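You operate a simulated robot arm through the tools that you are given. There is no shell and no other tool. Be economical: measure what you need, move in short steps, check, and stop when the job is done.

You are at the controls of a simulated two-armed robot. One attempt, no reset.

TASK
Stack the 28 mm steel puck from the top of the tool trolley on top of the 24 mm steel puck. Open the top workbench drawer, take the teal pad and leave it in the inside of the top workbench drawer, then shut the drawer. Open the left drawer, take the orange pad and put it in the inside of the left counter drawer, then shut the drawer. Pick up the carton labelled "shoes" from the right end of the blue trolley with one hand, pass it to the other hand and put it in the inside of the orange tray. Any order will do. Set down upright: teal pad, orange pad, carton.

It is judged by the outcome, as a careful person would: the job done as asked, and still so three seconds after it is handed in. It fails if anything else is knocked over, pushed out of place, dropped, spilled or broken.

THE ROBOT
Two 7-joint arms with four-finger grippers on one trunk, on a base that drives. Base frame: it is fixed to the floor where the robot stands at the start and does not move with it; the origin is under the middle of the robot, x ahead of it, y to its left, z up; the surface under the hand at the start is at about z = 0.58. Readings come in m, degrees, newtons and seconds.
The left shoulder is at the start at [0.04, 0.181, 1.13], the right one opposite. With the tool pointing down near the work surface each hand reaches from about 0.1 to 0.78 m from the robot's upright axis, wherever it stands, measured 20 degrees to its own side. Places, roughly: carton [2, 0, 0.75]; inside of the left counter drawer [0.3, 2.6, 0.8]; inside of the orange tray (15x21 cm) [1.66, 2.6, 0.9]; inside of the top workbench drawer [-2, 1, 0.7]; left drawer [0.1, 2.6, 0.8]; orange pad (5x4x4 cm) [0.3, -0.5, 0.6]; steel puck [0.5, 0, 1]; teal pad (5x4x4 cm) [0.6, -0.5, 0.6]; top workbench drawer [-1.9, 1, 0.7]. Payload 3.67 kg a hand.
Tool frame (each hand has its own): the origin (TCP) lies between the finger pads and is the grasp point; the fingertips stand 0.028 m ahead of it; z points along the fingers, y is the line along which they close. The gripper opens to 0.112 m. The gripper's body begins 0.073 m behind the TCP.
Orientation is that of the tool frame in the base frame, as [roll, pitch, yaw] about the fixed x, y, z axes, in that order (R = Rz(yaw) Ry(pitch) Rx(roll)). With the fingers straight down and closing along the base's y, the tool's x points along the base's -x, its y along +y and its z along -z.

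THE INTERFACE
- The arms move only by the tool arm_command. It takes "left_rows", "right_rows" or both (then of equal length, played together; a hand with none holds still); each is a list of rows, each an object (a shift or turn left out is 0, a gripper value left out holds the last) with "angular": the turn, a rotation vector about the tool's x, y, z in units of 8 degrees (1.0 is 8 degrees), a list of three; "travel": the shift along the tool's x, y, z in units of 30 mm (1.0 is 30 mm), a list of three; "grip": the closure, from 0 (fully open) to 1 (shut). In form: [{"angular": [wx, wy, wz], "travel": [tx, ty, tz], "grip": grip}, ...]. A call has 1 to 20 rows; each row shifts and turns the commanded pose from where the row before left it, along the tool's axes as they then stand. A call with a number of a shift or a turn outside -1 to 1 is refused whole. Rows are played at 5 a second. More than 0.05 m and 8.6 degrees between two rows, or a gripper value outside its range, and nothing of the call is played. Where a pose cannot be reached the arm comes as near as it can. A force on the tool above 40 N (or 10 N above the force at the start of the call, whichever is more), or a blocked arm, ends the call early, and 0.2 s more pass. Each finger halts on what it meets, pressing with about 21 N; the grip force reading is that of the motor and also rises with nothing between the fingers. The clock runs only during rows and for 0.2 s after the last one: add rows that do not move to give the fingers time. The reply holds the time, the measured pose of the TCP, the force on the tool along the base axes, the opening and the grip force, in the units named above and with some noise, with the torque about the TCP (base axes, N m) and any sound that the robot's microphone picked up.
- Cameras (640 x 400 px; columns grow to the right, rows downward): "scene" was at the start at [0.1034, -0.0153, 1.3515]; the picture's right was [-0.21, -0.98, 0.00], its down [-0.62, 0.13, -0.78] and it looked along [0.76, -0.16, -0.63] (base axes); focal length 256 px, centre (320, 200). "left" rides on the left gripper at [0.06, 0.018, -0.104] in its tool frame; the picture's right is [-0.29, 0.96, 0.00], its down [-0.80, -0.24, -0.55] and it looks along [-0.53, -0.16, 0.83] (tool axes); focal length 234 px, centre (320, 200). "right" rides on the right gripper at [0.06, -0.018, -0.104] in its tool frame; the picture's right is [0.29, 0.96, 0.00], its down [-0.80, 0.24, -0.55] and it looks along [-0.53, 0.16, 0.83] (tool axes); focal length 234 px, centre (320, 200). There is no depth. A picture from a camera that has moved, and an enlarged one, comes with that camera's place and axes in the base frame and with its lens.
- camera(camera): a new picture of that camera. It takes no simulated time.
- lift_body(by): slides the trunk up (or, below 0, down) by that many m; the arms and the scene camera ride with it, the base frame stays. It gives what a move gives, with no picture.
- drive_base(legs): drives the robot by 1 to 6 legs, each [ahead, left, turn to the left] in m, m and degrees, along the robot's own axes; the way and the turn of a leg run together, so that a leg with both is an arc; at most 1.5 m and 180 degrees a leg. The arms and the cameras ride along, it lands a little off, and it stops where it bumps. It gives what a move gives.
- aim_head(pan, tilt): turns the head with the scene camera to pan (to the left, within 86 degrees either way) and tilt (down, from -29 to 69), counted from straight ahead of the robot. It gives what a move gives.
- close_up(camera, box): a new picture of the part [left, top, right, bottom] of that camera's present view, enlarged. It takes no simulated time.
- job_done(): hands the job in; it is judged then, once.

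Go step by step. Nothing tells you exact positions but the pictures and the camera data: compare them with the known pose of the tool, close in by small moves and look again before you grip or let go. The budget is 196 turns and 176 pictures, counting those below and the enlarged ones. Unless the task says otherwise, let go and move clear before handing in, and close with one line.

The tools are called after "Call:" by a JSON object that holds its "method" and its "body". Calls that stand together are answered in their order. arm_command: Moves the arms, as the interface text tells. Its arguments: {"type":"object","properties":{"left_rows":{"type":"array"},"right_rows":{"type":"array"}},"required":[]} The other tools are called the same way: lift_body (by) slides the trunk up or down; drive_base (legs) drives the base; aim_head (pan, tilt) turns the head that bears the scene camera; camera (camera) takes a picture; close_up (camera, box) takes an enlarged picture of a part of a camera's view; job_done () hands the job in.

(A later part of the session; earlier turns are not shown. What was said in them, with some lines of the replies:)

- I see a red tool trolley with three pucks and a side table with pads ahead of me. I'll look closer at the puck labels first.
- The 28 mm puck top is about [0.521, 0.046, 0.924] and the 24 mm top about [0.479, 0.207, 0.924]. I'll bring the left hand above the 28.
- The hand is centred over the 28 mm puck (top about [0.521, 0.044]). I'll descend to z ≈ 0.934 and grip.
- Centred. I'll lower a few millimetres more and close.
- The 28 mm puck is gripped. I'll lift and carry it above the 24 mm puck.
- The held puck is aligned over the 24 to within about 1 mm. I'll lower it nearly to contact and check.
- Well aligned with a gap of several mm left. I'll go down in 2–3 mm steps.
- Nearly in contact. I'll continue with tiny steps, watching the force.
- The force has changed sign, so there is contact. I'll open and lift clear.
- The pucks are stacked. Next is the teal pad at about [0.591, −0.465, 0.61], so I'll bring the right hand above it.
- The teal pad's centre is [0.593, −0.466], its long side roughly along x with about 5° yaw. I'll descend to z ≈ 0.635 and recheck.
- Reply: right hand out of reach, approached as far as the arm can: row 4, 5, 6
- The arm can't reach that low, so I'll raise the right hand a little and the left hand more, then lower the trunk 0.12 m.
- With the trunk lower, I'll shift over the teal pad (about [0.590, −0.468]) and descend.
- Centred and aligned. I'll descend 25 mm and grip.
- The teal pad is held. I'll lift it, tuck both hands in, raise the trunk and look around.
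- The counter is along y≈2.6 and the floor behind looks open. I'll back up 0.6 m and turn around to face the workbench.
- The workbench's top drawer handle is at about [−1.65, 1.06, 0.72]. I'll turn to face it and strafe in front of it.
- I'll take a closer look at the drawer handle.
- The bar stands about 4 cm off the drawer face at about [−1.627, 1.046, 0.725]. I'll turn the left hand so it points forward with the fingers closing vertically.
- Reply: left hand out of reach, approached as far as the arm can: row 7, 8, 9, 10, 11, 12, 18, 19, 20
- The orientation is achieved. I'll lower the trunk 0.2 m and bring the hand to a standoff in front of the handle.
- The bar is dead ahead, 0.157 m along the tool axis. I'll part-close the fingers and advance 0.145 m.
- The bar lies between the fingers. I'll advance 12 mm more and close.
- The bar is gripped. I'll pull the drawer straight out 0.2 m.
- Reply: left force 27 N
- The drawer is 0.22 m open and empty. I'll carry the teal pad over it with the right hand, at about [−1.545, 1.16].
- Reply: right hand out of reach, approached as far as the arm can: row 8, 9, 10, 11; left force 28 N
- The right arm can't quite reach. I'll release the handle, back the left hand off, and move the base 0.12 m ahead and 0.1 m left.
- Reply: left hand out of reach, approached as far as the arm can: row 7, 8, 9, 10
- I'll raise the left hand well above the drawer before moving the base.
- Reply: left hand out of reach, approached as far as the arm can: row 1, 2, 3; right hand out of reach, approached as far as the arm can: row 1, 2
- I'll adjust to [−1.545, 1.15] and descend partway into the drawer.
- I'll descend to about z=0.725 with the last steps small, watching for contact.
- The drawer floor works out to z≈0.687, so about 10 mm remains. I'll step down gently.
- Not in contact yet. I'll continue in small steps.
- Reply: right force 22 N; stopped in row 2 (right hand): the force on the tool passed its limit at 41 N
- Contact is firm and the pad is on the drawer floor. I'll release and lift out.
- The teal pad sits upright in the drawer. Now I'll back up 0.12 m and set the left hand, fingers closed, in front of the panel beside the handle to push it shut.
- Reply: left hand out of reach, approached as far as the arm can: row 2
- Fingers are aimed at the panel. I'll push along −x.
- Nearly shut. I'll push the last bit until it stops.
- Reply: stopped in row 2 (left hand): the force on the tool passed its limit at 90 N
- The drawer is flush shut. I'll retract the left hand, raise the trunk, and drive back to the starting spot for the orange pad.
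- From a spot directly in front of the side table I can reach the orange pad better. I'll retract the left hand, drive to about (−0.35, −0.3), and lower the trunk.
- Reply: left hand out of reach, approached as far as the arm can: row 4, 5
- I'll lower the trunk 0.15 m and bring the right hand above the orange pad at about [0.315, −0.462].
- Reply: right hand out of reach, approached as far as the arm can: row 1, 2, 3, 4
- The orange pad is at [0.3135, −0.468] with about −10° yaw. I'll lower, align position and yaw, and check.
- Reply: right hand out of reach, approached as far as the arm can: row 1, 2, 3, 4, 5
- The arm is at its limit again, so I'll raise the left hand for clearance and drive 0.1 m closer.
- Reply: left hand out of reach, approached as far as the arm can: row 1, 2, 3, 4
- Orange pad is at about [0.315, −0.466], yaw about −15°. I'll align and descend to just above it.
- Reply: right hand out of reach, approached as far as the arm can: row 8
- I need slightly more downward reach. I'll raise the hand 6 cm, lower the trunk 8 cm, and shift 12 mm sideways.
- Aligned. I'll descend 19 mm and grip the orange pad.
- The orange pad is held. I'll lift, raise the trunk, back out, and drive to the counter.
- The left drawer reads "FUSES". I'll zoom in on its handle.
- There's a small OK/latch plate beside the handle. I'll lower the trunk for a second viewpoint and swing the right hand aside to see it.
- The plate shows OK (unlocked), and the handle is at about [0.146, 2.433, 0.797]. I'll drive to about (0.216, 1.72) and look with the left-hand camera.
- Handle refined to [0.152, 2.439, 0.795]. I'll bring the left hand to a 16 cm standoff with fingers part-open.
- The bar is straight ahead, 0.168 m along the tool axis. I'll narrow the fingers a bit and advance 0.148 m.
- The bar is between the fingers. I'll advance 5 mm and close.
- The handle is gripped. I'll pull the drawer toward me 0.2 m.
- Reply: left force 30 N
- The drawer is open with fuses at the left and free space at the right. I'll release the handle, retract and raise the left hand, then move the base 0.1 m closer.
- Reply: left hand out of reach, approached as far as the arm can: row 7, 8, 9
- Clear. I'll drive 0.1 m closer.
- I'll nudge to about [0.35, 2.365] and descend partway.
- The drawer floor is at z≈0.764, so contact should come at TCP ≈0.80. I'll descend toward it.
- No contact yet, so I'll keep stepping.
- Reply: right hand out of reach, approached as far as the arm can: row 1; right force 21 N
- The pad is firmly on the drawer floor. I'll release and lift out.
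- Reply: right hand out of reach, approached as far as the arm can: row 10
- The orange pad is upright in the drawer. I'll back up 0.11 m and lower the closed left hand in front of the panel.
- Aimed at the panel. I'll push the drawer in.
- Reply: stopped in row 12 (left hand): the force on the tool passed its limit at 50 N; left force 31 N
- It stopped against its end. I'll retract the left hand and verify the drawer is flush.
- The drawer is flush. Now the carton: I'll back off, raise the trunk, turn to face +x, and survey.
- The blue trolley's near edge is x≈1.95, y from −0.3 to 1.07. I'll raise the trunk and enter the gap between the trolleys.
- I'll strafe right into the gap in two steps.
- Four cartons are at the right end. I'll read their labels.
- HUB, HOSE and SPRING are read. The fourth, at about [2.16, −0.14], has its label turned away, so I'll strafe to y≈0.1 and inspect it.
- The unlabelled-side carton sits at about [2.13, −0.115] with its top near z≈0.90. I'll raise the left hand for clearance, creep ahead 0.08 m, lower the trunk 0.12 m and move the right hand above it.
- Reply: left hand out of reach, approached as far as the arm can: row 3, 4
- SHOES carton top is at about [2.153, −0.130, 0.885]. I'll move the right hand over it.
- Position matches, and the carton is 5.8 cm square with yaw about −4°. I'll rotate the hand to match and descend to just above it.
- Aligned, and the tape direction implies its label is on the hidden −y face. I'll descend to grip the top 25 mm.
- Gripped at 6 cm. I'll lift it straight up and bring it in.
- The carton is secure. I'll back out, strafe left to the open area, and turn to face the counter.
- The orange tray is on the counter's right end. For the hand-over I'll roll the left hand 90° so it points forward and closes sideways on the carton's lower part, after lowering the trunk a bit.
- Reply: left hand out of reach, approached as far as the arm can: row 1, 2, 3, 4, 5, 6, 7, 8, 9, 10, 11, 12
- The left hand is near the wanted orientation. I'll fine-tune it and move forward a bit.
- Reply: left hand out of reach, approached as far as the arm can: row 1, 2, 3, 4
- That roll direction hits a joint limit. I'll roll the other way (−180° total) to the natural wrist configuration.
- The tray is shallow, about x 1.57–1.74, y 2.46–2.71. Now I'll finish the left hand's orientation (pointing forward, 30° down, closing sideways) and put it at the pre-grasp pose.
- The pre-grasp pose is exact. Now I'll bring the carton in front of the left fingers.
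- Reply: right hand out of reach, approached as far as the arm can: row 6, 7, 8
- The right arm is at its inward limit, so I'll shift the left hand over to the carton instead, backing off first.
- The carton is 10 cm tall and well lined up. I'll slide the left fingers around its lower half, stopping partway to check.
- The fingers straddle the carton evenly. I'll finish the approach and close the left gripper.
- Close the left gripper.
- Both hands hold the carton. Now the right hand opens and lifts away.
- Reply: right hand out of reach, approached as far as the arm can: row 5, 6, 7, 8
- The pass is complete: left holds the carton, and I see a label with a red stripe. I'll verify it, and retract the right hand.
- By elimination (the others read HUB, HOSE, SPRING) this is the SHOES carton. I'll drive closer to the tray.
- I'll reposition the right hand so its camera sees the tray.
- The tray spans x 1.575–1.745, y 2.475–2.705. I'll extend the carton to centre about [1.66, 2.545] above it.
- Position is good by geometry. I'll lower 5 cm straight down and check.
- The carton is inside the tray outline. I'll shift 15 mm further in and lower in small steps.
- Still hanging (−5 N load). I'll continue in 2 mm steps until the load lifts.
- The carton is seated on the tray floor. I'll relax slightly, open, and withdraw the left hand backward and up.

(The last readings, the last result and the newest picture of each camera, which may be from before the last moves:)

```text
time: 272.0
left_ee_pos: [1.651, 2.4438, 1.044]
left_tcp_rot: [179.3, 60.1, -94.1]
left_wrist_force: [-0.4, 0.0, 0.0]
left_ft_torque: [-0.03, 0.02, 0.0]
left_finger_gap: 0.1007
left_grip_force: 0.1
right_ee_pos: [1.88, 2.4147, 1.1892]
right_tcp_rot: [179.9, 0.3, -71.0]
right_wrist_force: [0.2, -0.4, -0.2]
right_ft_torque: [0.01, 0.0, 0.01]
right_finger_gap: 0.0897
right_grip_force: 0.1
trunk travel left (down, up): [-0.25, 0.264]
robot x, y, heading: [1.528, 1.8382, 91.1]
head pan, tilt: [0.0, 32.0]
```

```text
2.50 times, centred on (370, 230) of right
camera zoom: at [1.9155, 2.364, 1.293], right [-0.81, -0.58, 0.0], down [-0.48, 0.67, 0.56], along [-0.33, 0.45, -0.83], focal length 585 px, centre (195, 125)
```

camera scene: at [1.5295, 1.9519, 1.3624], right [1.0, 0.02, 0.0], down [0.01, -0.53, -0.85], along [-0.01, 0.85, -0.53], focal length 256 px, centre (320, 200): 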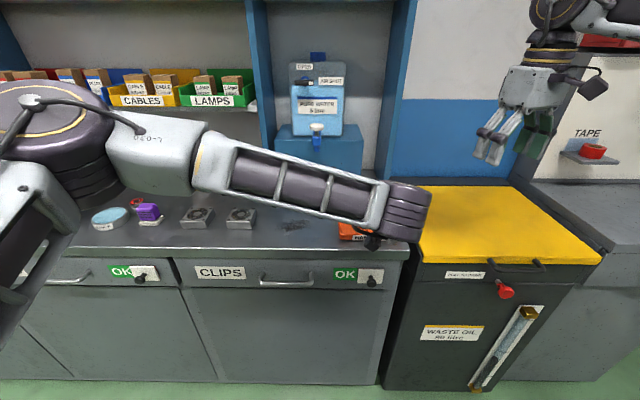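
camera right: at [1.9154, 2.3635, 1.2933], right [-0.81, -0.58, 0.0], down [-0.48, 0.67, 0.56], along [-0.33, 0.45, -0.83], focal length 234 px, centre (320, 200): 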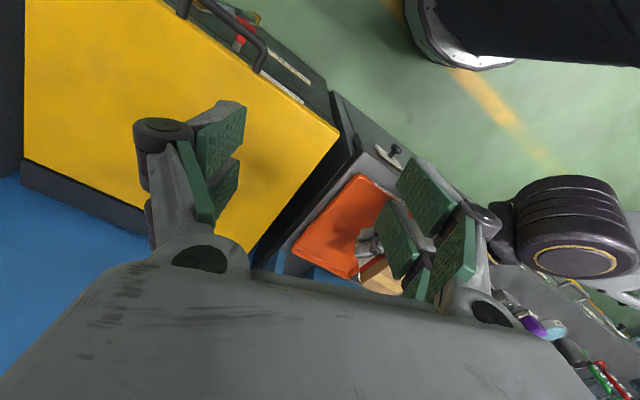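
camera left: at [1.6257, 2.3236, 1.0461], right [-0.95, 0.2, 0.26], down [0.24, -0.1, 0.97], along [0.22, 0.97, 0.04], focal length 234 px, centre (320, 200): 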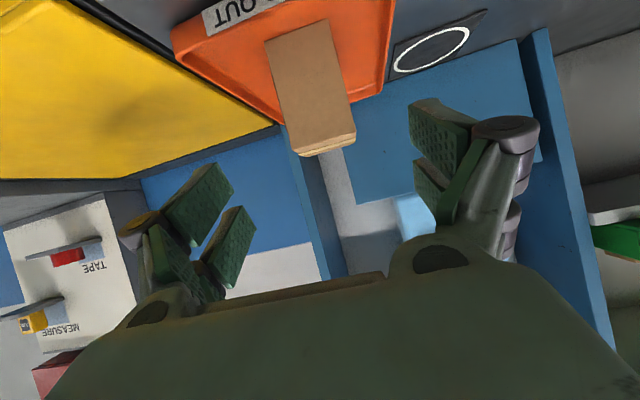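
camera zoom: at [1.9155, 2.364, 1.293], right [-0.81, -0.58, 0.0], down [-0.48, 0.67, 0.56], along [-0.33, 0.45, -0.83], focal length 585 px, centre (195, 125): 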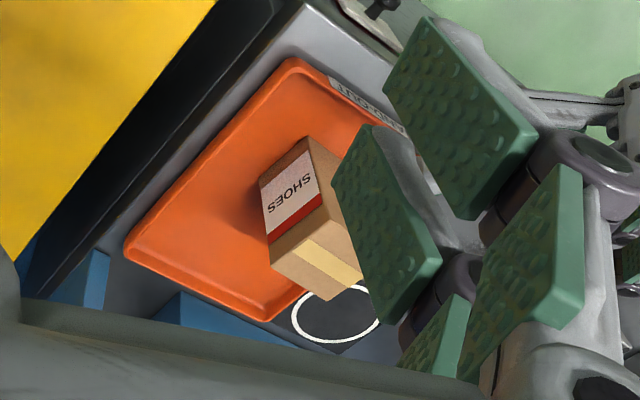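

The label reads SHOES and the carton stands upright in the tray. I'll back away and take a final look.

Call:
{"method": "drive_base", "body": {"legs": [[-0.3, 0, 0]]}}

Call:
{"method": "arm_command", "body": {"left_rows": [{"travel": [0, 0.9, 0]}, {"travel": [0, 0.9, 0]}, {"travel": [0, 0.9, 0]}, {"travel": [0, 0.9, 0]}, {"travel": [0, 0.9, 0]}, {"travel": [0, 0.9, 0]}, {}]}}

Call:
{"method": "camera", "body": {"camera": "scene"}}

```text
time: 274.1
left_ee_pos: [1.658, 2.1447, 1.0443]
left_tcp_rot: [179.3, 60.1, -94.4]
left_wrist_force: [-0.4, 0.4, 0.0]
left_ft_torque: [0.01, -0.02, 0.01]
left_finger_gap: 0.1006
left_grip_force: 0.0
right_ee_pos: [1.8869, 2.115, 1.1897]
right_tcp_rot: [179.9, 0.3, -71.3]
right_wrist_force: [-0.4, -0.3, 0.2]
right_ft_torque: [0.01, -0.02, 0.04]
right_finger_gap: 0.0898
right_grip_force: 0.0
trunk travel left (down, up): [-0.25, 0.264]
robot x, y, heading: [1.5321, 1.5443, 90.7]
head pan, tilt: [0.0, 32.0]
```

```text
time: 275.7
left_ee_pos: [1.4973, 2.1576, 1.0458]
left_tcp_rot: [179.3, 60.1, -94.5]
left_wrist_force: [-0.1, -0.2, -0.4]
left_ft_torque: [-0.01, 0.02, 0.01]
left_finger_gap: 0.1009
left_grip_force: 0.1
right_ee_pos: [1.8865, 2.115, 1.1896]
right_tcp_rot: [179.9, 0.3, -71.3]
right_wrist_force: [0.9, -0.5, -0.5]
right_ft_torque: [-0.05, 0.02, 0.02]
right_finger_gap: 0.0895
right_grip_force: 0.1
trunk travel left (down, up): [-0.25, 0.264]
robot x, y, heading: [1.5369, 1.5395, 90.8]
head pan, tilt: [0.0, 32.0]
```

```text
28 pictures are left
camera scene: at [1.5351, 1.6539, 1.3624], right [1.0, 0.01, 0.0], down [0.01, -0.53, -0.85], along [-0.01, 0.85, -0.53], focal length 256 px, centre (320, 200)
```

scene: 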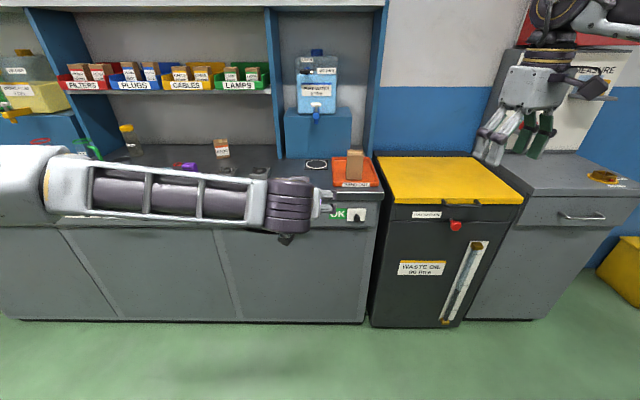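

The carton stands upright in the orange tray, both drawers are shut with their pads inside, and the 28 mm puck was stacked on the 24 mm. Both hands are clear, so I'm handing in.

Call:
{"method": "job_done", "body": {}}

```text
The job is handed in.
```

The job is done and handed in. The 28 mm puck is stacked on the 24 mm, both pads are upright in their shut drawers, and the SHOES carton, passed from the right hand to the left, stands upright in the orange tray.
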